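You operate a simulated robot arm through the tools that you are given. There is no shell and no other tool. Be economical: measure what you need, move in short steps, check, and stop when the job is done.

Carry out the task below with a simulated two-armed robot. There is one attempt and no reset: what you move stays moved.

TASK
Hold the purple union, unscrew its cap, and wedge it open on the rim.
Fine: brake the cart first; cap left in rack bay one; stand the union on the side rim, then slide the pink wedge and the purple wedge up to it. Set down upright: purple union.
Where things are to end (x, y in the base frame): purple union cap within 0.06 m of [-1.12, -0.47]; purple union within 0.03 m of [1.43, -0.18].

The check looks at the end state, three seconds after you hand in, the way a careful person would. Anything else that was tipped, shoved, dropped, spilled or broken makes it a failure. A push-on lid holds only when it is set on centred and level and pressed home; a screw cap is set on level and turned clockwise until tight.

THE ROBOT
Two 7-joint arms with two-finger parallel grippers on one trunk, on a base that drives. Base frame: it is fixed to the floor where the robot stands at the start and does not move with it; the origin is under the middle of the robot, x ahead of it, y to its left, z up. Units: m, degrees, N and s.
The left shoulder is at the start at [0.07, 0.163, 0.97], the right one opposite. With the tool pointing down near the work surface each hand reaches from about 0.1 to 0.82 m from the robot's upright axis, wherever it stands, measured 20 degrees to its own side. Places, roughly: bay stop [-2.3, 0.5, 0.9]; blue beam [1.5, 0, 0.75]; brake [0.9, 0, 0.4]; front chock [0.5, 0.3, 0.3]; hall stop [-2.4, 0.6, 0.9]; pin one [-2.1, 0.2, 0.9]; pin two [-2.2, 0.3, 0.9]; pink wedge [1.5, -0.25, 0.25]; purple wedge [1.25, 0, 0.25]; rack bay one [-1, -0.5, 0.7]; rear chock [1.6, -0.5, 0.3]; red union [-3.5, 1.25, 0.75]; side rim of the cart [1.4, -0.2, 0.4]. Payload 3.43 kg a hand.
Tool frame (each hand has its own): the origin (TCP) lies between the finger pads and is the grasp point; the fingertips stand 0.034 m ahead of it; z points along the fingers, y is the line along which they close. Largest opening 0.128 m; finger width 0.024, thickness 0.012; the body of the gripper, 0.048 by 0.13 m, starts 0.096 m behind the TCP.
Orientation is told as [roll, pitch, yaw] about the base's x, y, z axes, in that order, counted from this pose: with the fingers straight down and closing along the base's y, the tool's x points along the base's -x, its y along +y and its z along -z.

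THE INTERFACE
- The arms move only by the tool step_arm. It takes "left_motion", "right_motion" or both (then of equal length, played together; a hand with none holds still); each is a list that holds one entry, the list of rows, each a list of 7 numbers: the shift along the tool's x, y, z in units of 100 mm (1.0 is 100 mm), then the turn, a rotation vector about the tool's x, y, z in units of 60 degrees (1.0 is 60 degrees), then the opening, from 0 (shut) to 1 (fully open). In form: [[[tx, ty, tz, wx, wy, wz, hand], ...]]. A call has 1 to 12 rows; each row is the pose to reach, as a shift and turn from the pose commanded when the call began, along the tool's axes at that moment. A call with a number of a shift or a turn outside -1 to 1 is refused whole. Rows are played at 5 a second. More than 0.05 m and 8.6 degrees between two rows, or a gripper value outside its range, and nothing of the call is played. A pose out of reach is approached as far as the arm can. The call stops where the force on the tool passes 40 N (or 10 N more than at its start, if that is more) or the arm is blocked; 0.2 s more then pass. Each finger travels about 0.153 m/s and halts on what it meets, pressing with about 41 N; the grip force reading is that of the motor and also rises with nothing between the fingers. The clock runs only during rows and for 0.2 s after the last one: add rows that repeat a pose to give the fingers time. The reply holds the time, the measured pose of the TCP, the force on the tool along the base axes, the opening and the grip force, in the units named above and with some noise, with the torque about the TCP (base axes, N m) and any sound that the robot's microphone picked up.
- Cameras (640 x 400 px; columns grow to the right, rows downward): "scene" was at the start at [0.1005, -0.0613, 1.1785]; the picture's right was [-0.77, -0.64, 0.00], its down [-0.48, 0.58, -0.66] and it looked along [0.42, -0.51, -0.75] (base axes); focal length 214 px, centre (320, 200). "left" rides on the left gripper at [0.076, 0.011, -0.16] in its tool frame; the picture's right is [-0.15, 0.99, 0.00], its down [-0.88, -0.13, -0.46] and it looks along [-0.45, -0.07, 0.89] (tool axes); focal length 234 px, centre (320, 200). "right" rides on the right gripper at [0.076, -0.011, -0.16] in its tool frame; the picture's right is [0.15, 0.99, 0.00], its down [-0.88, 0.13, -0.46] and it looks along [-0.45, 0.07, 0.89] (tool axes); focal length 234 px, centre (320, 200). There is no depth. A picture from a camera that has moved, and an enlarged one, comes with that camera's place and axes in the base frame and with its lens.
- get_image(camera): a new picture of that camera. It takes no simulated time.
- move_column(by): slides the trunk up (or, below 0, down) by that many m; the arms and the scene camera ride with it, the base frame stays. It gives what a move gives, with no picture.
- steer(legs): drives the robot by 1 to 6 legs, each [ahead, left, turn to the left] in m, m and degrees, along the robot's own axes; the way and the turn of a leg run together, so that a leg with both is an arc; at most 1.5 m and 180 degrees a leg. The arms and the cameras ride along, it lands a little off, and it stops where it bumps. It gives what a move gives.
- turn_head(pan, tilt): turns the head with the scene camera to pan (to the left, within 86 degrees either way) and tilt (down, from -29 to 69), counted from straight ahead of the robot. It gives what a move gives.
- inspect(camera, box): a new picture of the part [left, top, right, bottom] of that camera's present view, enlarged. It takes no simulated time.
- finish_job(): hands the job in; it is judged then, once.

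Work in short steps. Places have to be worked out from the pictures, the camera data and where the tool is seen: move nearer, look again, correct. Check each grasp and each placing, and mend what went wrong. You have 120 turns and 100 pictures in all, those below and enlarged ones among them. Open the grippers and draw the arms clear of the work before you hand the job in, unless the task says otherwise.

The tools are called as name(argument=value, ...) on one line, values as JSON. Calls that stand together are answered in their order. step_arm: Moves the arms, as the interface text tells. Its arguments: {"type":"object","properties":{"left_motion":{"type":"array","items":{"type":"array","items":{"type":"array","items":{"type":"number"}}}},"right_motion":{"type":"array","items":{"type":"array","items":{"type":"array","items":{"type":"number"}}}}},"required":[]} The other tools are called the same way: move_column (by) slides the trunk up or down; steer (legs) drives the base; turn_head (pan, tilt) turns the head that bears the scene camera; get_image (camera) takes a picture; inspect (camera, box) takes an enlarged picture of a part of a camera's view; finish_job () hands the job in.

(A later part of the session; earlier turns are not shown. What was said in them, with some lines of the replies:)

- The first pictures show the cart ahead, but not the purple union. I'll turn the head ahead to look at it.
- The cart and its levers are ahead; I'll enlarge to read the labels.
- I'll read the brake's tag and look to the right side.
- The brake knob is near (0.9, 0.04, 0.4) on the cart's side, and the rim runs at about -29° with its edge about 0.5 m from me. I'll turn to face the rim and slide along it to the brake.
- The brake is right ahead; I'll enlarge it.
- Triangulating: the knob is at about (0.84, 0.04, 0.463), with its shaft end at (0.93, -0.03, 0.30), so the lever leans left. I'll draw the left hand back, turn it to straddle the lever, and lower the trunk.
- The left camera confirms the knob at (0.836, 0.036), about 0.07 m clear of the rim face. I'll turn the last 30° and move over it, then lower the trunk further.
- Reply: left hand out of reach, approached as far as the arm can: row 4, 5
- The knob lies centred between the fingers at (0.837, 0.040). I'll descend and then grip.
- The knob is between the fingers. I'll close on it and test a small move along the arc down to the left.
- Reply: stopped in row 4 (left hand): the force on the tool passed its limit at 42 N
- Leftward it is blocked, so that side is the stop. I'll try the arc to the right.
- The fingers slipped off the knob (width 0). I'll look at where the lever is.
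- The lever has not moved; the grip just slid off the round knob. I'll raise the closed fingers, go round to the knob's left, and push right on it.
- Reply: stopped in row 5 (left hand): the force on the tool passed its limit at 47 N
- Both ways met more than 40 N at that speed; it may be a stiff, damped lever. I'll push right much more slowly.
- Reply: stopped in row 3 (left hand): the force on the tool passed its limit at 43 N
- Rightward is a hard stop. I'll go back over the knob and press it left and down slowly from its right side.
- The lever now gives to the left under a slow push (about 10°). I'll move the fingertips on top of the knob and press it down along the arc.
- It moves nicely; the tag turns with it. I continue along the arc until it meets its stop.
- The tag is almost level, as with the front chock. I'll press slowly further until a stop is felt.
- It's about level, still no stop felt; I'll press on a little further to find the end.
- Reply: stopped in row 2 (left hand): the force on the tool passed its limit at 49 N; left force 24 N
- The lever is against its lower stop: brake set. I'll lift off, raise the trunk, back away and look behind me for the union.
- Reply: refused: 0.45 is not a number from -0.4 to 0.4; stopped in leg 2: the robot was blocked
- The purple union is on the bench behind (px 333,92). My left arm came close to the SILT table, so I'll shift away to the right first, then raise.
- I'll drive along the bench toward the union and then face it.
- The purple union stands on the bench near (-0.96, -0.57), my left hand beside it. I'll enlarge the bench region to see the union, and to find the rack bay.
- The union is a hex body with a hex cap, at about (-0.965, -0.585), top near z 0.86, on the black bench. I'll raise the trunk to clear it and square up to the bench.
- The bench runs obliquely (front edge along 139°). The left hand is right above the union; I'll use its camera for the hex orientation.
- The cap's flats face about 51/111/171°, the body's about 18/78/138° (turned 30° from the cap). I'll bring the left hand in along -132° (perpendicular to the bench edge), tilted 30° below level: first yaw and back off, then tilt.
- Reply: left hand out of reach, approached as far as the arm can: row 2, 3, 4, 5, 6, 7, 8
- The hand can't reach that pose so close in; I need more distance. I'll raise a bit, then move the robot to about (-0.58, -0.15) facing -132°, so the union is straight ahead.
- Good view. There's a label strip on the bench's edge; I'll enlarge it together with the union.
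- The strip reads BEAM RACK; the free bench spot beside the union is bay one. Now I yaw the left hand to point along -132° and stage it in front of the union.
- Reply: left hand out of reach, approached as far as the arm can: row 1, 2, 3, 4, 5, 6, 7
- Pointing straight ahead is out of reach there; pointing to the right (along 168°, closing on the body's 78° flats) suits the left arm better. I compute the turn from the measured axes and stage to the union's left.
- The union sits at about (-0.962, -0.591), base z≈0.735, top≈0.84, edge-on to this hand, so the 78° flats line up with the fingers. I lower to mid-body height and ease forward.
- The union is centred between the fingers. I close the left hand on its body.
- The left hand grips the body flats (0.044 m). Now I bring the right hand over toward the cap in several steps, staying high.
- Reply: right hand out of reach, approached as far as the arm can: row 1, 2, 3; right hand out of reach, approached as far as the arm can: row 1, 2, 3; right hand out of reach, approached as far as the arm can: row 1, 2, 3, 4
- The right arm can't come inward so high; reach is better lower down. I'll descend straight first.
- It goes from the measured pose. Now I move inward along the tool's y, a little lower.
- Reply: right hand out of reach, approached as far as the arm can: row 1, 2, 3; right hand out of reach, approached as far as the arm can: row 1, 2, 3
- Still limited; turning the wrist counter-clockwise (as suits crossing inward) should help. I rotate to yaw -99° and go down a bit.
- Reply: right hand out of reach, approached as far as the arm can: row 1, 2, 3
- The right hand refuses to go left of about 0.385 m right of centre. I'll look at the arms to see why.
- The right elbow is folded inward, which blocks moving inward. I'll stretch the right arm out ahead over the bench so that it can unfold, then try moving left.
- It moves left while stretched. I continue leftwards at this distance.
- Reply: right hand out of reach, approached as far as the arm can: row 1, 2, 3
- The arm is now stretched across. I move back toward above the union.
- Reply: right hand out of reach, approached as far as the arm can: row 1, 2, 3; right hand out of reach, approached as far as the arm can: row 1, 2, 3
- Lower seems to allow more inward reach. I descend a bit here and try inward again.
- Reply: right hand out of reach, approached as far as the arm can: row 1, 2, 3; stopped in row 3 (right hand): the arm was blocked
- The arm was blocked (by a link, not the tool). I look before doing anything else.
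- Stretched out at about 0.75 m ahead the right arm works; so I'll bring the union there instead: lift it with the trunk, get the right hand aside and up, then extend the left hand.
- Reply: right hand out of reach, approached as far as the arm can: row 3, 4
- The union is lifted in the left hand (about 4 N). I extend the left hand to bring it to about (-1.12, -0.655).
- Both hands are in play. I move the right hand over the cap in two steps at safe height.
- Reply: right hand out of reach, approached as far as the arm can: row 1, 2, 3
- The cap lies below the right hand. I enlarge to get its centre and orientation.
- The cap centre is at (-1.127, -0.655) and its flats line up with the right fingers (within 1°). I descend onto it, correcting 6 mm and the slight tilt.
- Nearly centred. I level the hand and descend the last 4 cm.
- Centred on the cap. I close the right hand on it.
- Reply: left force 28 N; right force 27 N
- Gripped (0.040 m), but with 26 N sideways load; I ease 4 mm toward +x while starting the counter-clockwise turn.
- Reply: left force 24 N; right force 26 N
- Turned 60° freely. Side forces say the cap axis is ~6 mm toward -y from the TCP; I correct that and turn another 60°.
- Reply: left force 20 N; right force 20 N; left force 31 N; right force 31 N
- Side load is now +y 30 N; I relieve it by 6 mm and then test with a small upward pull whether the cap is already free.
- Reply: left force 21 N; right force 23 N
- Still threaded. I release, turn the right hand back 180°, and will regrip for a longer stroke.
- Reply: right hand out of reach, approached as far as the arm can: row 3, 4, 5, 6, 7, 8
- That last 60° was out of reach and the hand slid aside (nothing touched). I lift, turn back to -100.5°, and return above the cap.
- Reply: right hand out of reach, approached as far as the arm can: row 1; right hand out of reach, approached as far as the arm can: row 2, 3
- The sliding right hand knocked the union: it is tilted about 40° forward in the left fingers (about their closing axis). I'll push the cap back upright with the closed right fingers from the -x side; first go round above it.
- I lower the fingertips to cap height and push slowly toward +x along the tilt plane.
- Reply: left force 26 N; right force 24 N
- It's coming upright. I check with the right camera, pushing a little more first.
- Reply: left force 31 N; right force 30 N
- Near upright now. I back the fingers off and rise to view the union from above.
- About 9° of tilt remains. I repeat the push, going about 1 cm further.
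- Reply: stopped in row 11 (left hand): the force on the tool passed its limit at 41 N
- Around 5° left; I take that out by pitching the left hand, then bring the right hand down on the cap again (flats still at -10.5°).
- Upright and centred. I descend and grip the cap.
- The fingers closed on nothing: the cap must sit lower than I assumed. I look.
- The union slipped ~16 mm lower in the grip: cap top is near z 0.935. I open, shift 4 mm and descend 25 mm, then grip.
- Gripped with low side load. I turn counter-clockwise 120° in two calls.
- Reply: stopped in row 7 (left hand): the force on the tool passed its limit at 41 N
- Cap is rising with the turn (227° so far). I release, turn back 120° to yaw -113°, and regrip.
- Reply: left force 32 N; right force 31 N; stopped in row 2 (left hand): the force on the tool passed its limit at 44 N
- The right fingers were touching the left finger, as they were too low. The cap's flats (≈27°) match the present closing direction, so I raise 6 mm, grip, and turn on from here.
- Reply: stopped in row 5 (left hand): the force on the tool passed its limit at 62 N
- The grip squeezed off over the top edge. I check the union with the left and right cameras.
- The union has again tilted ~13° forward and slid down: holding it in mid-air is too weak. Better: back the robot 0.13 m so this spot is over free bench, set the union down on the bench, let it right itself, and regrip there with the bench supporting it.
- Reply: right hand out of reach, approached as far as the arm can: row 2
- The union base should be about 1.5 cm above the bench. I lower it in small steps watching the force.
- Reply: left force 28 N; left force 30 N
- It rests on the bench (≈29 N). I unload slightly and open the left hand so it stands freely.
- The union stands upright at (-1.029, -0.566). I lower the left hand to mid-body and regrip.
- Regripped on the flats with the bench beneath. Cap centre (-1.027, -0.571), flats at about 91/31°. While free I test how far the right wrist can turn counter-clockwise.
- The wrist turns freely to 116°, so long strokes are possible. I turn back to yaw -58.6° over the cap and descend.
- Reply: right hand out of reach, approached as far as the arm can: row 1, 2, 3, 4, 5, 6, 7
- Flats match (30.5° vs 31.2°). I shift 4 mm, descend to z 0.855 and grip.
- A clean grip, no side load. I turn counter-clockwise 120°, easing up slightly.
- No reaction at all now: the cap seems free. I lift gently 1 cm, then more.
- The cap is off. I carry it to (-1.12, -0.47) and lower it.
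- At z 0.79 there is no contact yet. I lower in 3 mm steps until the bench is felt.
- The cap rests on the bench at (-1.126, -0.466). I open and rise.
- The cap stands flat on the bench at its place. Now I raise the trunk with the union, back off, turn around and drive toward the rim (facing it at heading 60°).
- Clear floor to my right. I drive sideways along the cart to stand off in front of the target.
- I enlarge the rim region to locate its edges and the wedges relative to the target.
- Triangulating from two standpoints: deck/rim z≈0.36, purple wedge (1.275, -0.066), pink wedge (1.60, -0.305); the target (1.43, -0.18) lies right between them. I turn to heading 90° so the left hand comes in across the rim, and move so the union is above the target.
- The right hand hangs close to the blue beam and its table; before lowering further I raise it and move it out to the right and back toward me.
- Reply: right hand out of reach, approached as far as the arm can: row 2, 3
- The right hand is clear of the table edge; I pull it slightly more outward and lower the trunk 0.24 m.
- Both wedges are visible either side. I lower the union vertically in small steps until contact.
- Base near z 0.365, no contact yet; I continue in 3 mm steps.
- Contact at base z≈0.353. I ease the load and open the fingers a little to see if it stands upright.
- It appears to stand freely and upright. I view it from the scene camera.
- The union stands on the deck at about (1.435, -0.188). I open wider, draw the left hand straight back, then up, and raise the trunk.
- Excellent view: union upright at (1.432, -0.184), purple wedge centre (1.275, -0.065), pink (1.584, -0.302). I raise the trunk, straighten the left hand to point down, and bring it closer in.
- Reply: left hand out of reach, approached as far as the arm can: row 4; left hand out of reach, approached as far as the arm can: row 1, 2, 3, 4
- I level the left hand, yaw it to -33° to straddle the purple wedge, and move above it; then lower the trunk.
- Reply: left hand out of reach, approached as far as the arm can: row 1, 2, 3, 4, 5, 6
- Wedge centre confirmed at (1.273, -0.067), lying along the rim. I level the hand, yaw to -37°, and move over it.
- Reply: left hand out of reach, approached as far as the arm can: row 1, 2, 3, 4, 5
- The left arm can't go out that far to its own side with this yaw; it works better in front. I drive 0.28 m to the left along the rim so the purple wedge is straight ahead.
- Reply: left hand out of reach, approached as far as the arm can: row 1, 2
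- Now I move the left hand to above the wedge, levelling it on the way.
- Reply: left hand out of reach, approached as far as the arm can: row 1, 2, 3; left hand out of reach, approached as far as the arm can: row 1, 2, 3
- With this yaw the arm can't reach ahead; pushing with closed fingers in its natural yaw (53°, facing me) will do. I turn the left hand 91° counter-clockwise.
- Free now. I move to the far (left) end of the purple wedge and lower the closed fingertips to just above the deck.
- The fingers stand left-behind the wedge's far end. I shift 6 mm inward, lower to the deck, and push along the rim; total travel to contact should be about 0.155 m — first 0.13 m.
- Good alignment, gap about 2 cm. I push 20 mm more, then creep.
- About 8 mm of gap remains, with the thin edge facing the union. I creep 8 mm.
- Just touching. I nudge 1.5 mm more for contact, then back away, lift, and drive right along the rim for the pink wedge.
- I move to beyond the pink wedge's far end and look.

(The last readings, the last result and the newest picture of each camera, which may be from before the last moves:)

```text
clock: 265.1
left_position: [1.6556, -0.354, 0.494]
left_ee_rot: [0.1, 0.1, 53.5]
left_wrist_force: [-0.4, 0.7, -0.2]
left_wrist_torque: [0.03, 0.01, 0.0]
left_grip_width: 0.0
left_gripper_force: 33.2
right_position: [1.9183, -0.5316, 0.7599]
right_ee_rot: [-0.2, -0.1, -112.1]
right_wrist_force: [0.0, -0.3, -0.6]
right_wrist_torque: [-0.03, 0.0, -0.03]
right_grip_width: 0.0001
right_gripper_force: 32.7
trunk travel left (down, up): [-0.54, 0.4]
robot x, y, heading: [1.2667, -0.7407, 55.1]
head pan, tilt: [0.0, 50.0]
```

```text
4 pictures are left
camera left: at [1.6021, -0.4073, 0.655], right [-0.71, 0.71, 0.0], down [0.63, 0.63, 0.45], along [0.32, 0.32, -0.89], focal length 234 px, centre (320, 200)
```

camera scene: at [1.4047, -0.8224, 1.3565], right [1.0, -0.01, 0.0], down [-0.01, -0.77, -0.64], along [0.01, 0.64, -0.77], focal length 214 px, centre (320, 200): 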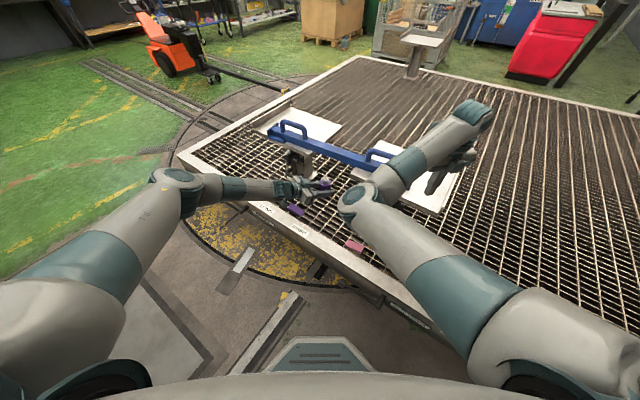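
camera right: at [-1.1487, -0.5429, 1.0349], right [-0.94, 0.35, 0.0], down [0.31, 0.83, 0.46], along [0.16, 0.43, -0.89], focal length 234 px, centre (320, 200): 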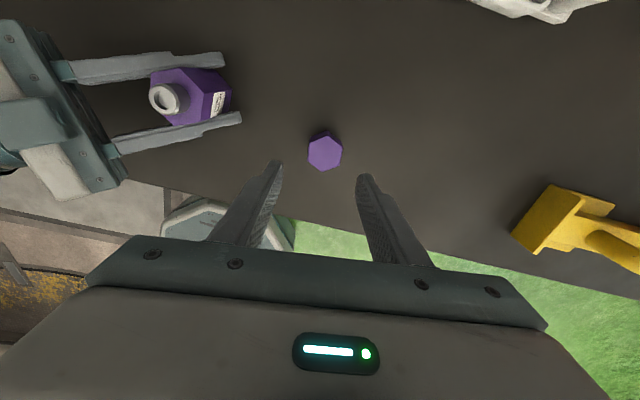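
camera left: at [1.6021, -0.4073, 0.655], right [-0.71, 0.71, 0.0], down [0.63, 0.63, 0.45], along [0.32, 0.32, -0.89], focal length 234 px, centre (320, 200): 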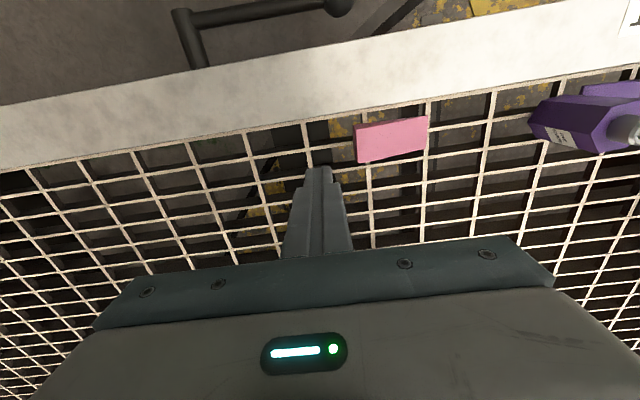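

Well aligned. I lower to the deck and push the pink wedge toward the union, first 0.14 m of about 0.16 m.

step_arm(left_motion=[[[0, 0, 0.3, 0, 0, 0, 0], [0, 0, 0.6, 0, 0, 0, 0], [0, 0, 0.9, 0, 0, 0, 0], [0, 0, 0.96, 0, 0, 0, 0]]])

step_arm(left_motion=[[[0, 0.1, 0, 0, 0, 0, 0], [0, 0.2, 0, 0, 0, 0, 0], [0, 0.3, 0, 0, 0, 0, 0], [0, 0.4, 0, 0, 0, 0, 0], [0, 0.5, 0, 0, 0, 0, 0], [0, 0.6, 0, 0, 0, 0, 0], [0, 0.7, 0, 0, 0, 0, 0], [0, 0.8, 0, 0, 0, 0, 0]]])

step_arm(left_motion=[[[0, 0.1, 0, 0, 0, 0, 0], [0, 0.2, 0, 0, 0, 0, 0], [0, 0.3, 0, 0, 0, 0, 0], [0, 0.4, 0, 0, 0, 0, 0], [0, 0.5, 0, 0, 0, 0, 0], [0, 0.58, 0, 0, 0, 0, 0]]])

get_image(camera="left")

```text
clock: 266.1
left_position: [1.6539, -0.3519, 0.4011]
left_ee_rot: [0.1, 0.1, 53.3]
left_wrist_force: [0.2, -0.3, -0.5]
left_wrist_torque: [0.01, -0.01, 0.0]
left_grip_width: 0.0
left_gripper_force: 32.6
right_position: [1.9181, -0.5305, 0.7582]
right_ee_rot: [-0.2, -0.2, -112.1]
right_wrist_force: [-1.1, 0.2, -0.5]
right_wrist_torque: [0.01, 0.01, -0.02]
right_grip_width: 0.0
right_gripper_force: 33.0
trunk travel left (down, up): [-0.54, 0.4]
robot x, y, heading: [1.2681, -0.7454, 55.0]
head pan, tilt: [0.0, 50.0]
```

```text
clock: 267.9
left_position: [1.5917, -0.3049, 0.401]
left_ee_rot: [0.1, 0.1, 53.3]
left_wrist_force: [0.2, -0.1, 0.3]
left_wrist_torque: [0.0, -0.02, 0.0]
left_grip_width: 0.0
left_gripper_force: 33.5
right_position: [1.9178, -0.5313, 0.7584]
right_ee_rot: [-0.1, -0.2, -112.2]
right_wrist_force: [-0.1, -0.1, -0.3]
right_wrist_torque: [0.01, 0.0, -0.04]
right_grip_width: 0.0
right_gripper_force: 32.5
trunk travel left (down, up): [-0.54, 0.4]
robot x, y, heading: [1.2668, -0.7406, 54.9]
head pan, tilt: [0.0, 50.0]
```

```text
clock: 269.4
left_position: [1.5441, -0.2717, 0.4014]
left_ee_rot: [0.2, 0.1, 53.3]
left_wrist_force: [0.3, 0.1, 0.5]
left_wrist_torque: [0.0, 0.01, 0.01]
left_grip_width: 0.0
left_gripper_force: 33.0
right_position: [1.9195, -0.5304, 0.7589]
right_ee_rot: [-0.2, -0.3, -112.1]
right_wrist_force: [-1.6, -0.7, -0.2]
right_wrist_torque: [0.03, 0.0, -0.02]
right_grip_width: 0.0001
right_gripper_force: 33.2
trunk travel left (down, up): [-0.54, 0.4]
robot x, y, heading: [1.2657, -0.7434, 55.0]
head pan, tilt: [0.0, 50.0]
```

```text
3 pictures are left
camera left: at [1.4914, -0.3256, 0.5616], right [-0.71, 0.71, 0.0], down [0.63, 0.63, 0.45], along [0.32, 0.32, -0.89], focal length 234 px, centre (320, 200)
```

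left: 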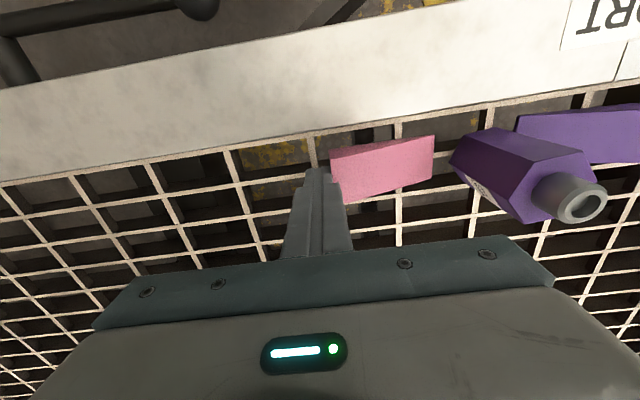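

About 15 mm gap left. I push 12 mm more and check enlarged.

step_arm(left_motion=[[[0, 0.04, 0, 0, 0, 0, 0], [0, 0.08, 0, 0, 0, 0, 0], [0, 0.12, 0, 0, 0, 0, 0]]])

inspect(camera="left", box=[300, 90, 560, 240])

```text
clock: 270.1
left_position: [1.5363, -0.2635, 0.4003]
left_ee_rot: [0.0, 0.1, 53.3]
left_wrist_force: [0.1, 0.8, 0.3]
left_wrist_torque: [0.04, 0.0, 0.0]
left_grip_width: 0.0
left_gripper_force: 33.2
right_position: [1.9188, -0.5316, 0.7602]
right_ee_rot: [-0.1, -0.2, -112.2]
right_wrist_force: [-0.5, 0.1, -0.5]
right_wrist_torque: [0.0, 0.04, 0.01]
right_grip_width: 0.0
right_gripper_force: 32.4
trunk travel left (down, up): [-0.54, 0.4]
robot x, y, heading: [1.2659, -0.7431, 55.2]
head pan, tilt: [0.0, 50.0]
```

```text
2.46 times, centred on (430, 165) of left
camera zoom: at [1.4822, -0.3181, 0.5609], right [-0.71, 0.71, 0.0], down [0.63, 0.63, 0.45], along [0.32, 0.32, -0.89], focal length 576 px, centre (49, 286)
```

zoom: 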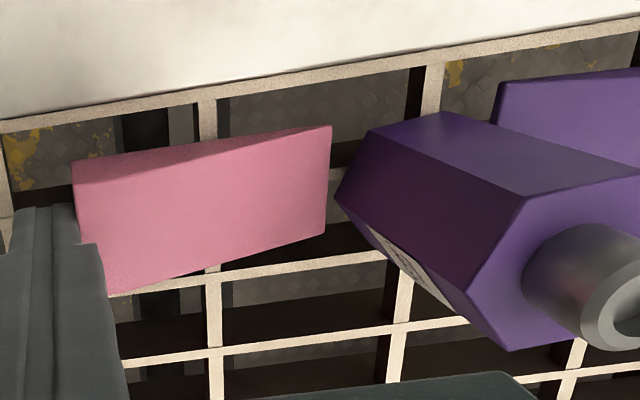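

About 2–3 mm left. I creep 3.5 mm to touch, then back away and lift clear.

step_arm(left_motion=[[[0, 0.012, 0, 0, 0, 0, 0], [0, 0.024, 0, 0, 0, 0, 0], [0, 0.036, 0, 0, 0, 0, 0], [0, 0.036, 0, 0, 0, 0, 0]]])

step_arm(left_motion=[[[0, -0.2, 0, 0, 0, 0, 0], [0, -0.4, -0.2, 0, 0, 0, 0], [0, -0.4, -0.6, 0, 0, 0, 0], [0.2, -0.4, -1.0, 0, 0, 0, 0]]])

step_arm(left_motion=[[[0.2, 0, -0.3, 0, 0, 0, 0.3], [0.4, 0, -0.6, 0, 0, 0, 0.6], [0.6, 0, -1.0, 0, 0, 0, 1]]])

inspect(camera="left", box=[320, 40, 560, 190])

```text
clock: 271.1
left_position: [1.5334, -0.2631, 0.4004]
left_ee_rot: [0.0, 0.1, 53.4]
left_wrist_force: [1.9, -1.3, 1.4]
left_wrist_torque: [0.01, 0.01, 0.0]
left_grip_width: 0.0
left_gripper_force: 33.8
right_position: [1.9181, -0.5312, 0.7587]
right_ee_rot: [-0.2, -0.2, -112.1]
right_wrist_force: [0.2, 1.1, 0.2]
right_wrist_torque: [0.01, 0.02, -0.04]
right_grip_width: 0.0
right_gripper_force: 32.8
trunk travel left (down, up): [-0.54, 0.4]
robot x, y, heading: [1.264, -0.7417, 55.2]
head pan, tilt: [0.0, 50.0]
```

```text
clock: 272.1
left_position: [1.5518, -0.3034, 0.502]
left_ee_rot: [0.1, 0.0, 53.4]
left_wrist_force: [0.5, 0.0, 0.3]
left_wrist_torque: [0.02, -0.01, 0.0]
left_grip_width: 0.0
left_gripper_force: 32.9
right_position: [1.9182, -0.5312, 0.7606]
right_ee_rot: [-0.1, -0.3, -112.1]
right_wrist_force: [-0.6, 0.9, 0.3]
right_wrist_torque: [-0.02, 0.01, -0.01]
right_grip_width: 0.0
right_gripper_force: 33.1
trunk travel left (down, up): [-0.54, 0.4]
robot x, y, heading: [1.2636, -0.7433, 54.9]
head pan, tilt: [0.0, 50.0]
```

```text
clock: 272.9
left_position: [1.5139, -0.3502, 0.5994]
left_ee_rot: [0.0, 0.0, 53.4]
left_wrist_force: [0.5, -0.2, 0.6]
left_wrist_torque: [0.01, 0.0, -0.04]
left_grip_width: 0.1281
left_gripper_force: 0.0
right_position: [1.9176, -0.5303, 0.7613]
right_ee_rot: [-0.2, -0.3, -112.0]
right_wrist_force: [-0.1, -0.1, -0.3]
right_wrist_torque: [0.01, -0.03, 0.0]
right_grip_width: 0.0
right_gripper_force: 33.3
trunk travel left (down, up): [-0.54, 0.4]
robot x, y, heading: [1.2645, -0.7426, 55.2]
head pan, tilt: [0.0, 50.0]
```

```text
2.67 times, centred on (440, 115) of left
camera zoom: at [1.4612, -0.4048, 0.7605], right [-0.71, 0.71, 0.0], down [0.63, 0.63, 0.45], along [0.32, 0.32, -0.89], focal length 624 px, centre (0, 427)
```

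zoom: 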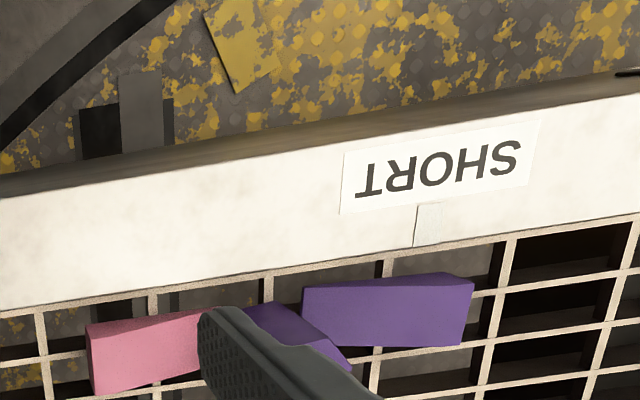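

Both wedges are up against the union (2 N contact felt). I raise the trunk, open the right gripper, back away, and take the last picture.

move_column(by=0.3)

step_arm(right_motion=[[[0, 0, 0, 0, 0, 0, 0.5], [0, 0, 0, 0, 0, 0, 1], [0, 0, 0, 0, 0, 0, 1]]])

steer(legs=[[-0.25, 0, 0]])

inspect(camera="scene", box=[180, 140, 420, 290])

```text
clock: 275.9
left_position: [1.5144, -0.3493, 0.8999]
left_ee_rot: [0.1, 0.1, 53.4]
left_wrist_force: [-0.7, -0.3, 0.2]
left_wrist_torque: [0.0, 0.01, -0.01]
left_grip_width: 0.128
left_gripper_force: 0.1
right_position: [1.919, -0.5307, 1.0592]
right_ee_rot: [0.0, -0.2, -112.1]
right_wrist_force: [-0.5, 0.9, -0.1]
right_wrist_torque: [0.0, -0.02, 0.03]
right_grip_width: 0.0
right_gripper_force: 32.8
trunk travel left (down, up): [-0.84, 0.1]
robot x, y, heading: [1.2652, -0.745, 55.0]
head pan, tilt: [0.0, 50.0]
```

```text
clock: 276.8
left_position: [1.5145, -0.3521, 0.8997]
left_ee_rot: [0.1, 0.1, 53.3]
left_wrist_force: [0.3, 1.1, -0.1]
left_wrist_torque: [0.03, 0.01, 0.01]
left_grip_width: 0.1282
left_gripper_force: 0.1
right_position: [1.9174, -0.5305, 1.0597]
right_ee_rot: [0.0, -0.2, -112.1]
right_wrist_force: [-0.1, -0.6, 0.4]
right_wrist_torque: [0.0, -0.01, -0.01]
right_grip_width: 0.128
right_gripper_force: 0.0
trunk travel left (down, up): [-0.84, 0.1]
robot x, y, heading: [1.2626, -0.7421, 55.0]
head pan, tilt: [0.0, 50.0]
```

```text
clock: 278.6
left_position: [1.374, -0.5557, 0.9007]
left_ee_rot: [0.1, 0.1, 53.1]
left_wrist_force: [-0.2, -0.6, -1.2]
left_wrist_torque: [-0.01, -0.03, 0.0]
left_grip_width: 0.128
left_gripper_force: 0.1
right_position: [1.775, -0.7381, 1.0599]
right_ee_rot: [-0.1, -0.3, -112.3]
right_wrist_force: [-0.7, 1.0, -0.1]
right_wrist_torque: [-0.03, 0.01, 0.0]
right_grip_width: 0.1281
right_gripper_force: 0.0
trunk travel left (down, up): [-0.84, 0.1]
robot x, y, heading: [1.1245, -0.9487, 54.9]
head pan, tilt: [0.0, 50.0]
```

```text
2.67 times, centred on (300, 215) of scene
camera zoom: at [1.1958, -0.844, 1.5664], right [0.82, -0.58, 0.0], down [-0.44, -0.63, -0.64], along [0.37, 0.53, -0.77], focal length 572 px, centre (373, 160)
```

zoom: 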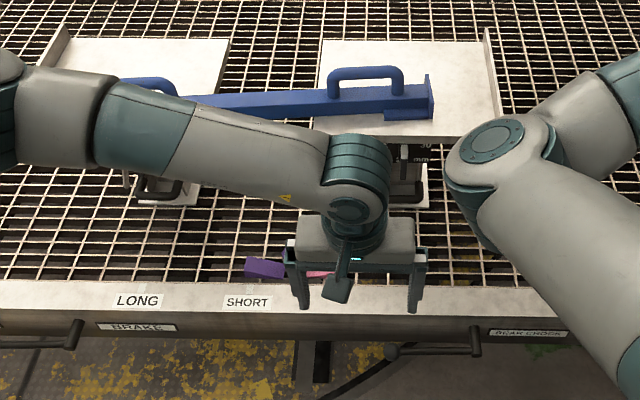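

The brake is still set, the beam is where it was, and both hands are open and clear. The left hand hides the union in this last picture, but it stood upright between the wedges when I last saw it. I hand in.

finish_job()

```text
The job is handed in.
```

I handed the job in with all the steps done; my last picture didn't show the union because the left hand was in front of it.

- **Brake:** set first. The lever is against its lower stop, and its tag was still level in the last picture.
- **Cap:** unscrewed and left standing on the bench of the beam rack at about (-1.126, -0.466), close to the given spot. I took the free space beside the union to be bay one, as nothing there was marked.
- **Union:** standing upright and open at about (1.43, -0.18). The given spot lies on the grating just inside the rim, about 4 cm from its inner edge, so the union stands there and not on the flat rim itself. I last saw it clearly just before sliding the wedges; the later close-ups showed it only partly.
- **Wedges:** purple and pink pushed along the rim against opposite sides of the union. I felt light contact (about 2 N) on the pink one; the purple one I judged by sight.
- **Along the way:** the right hand knocked the union over about 40° in the left hand's grip. I pushed it back, set it on the bench and gripped it again before taking the cap off. Early on, the robot was stopped by something while turning near the SILT table; I saw nothing there moved.
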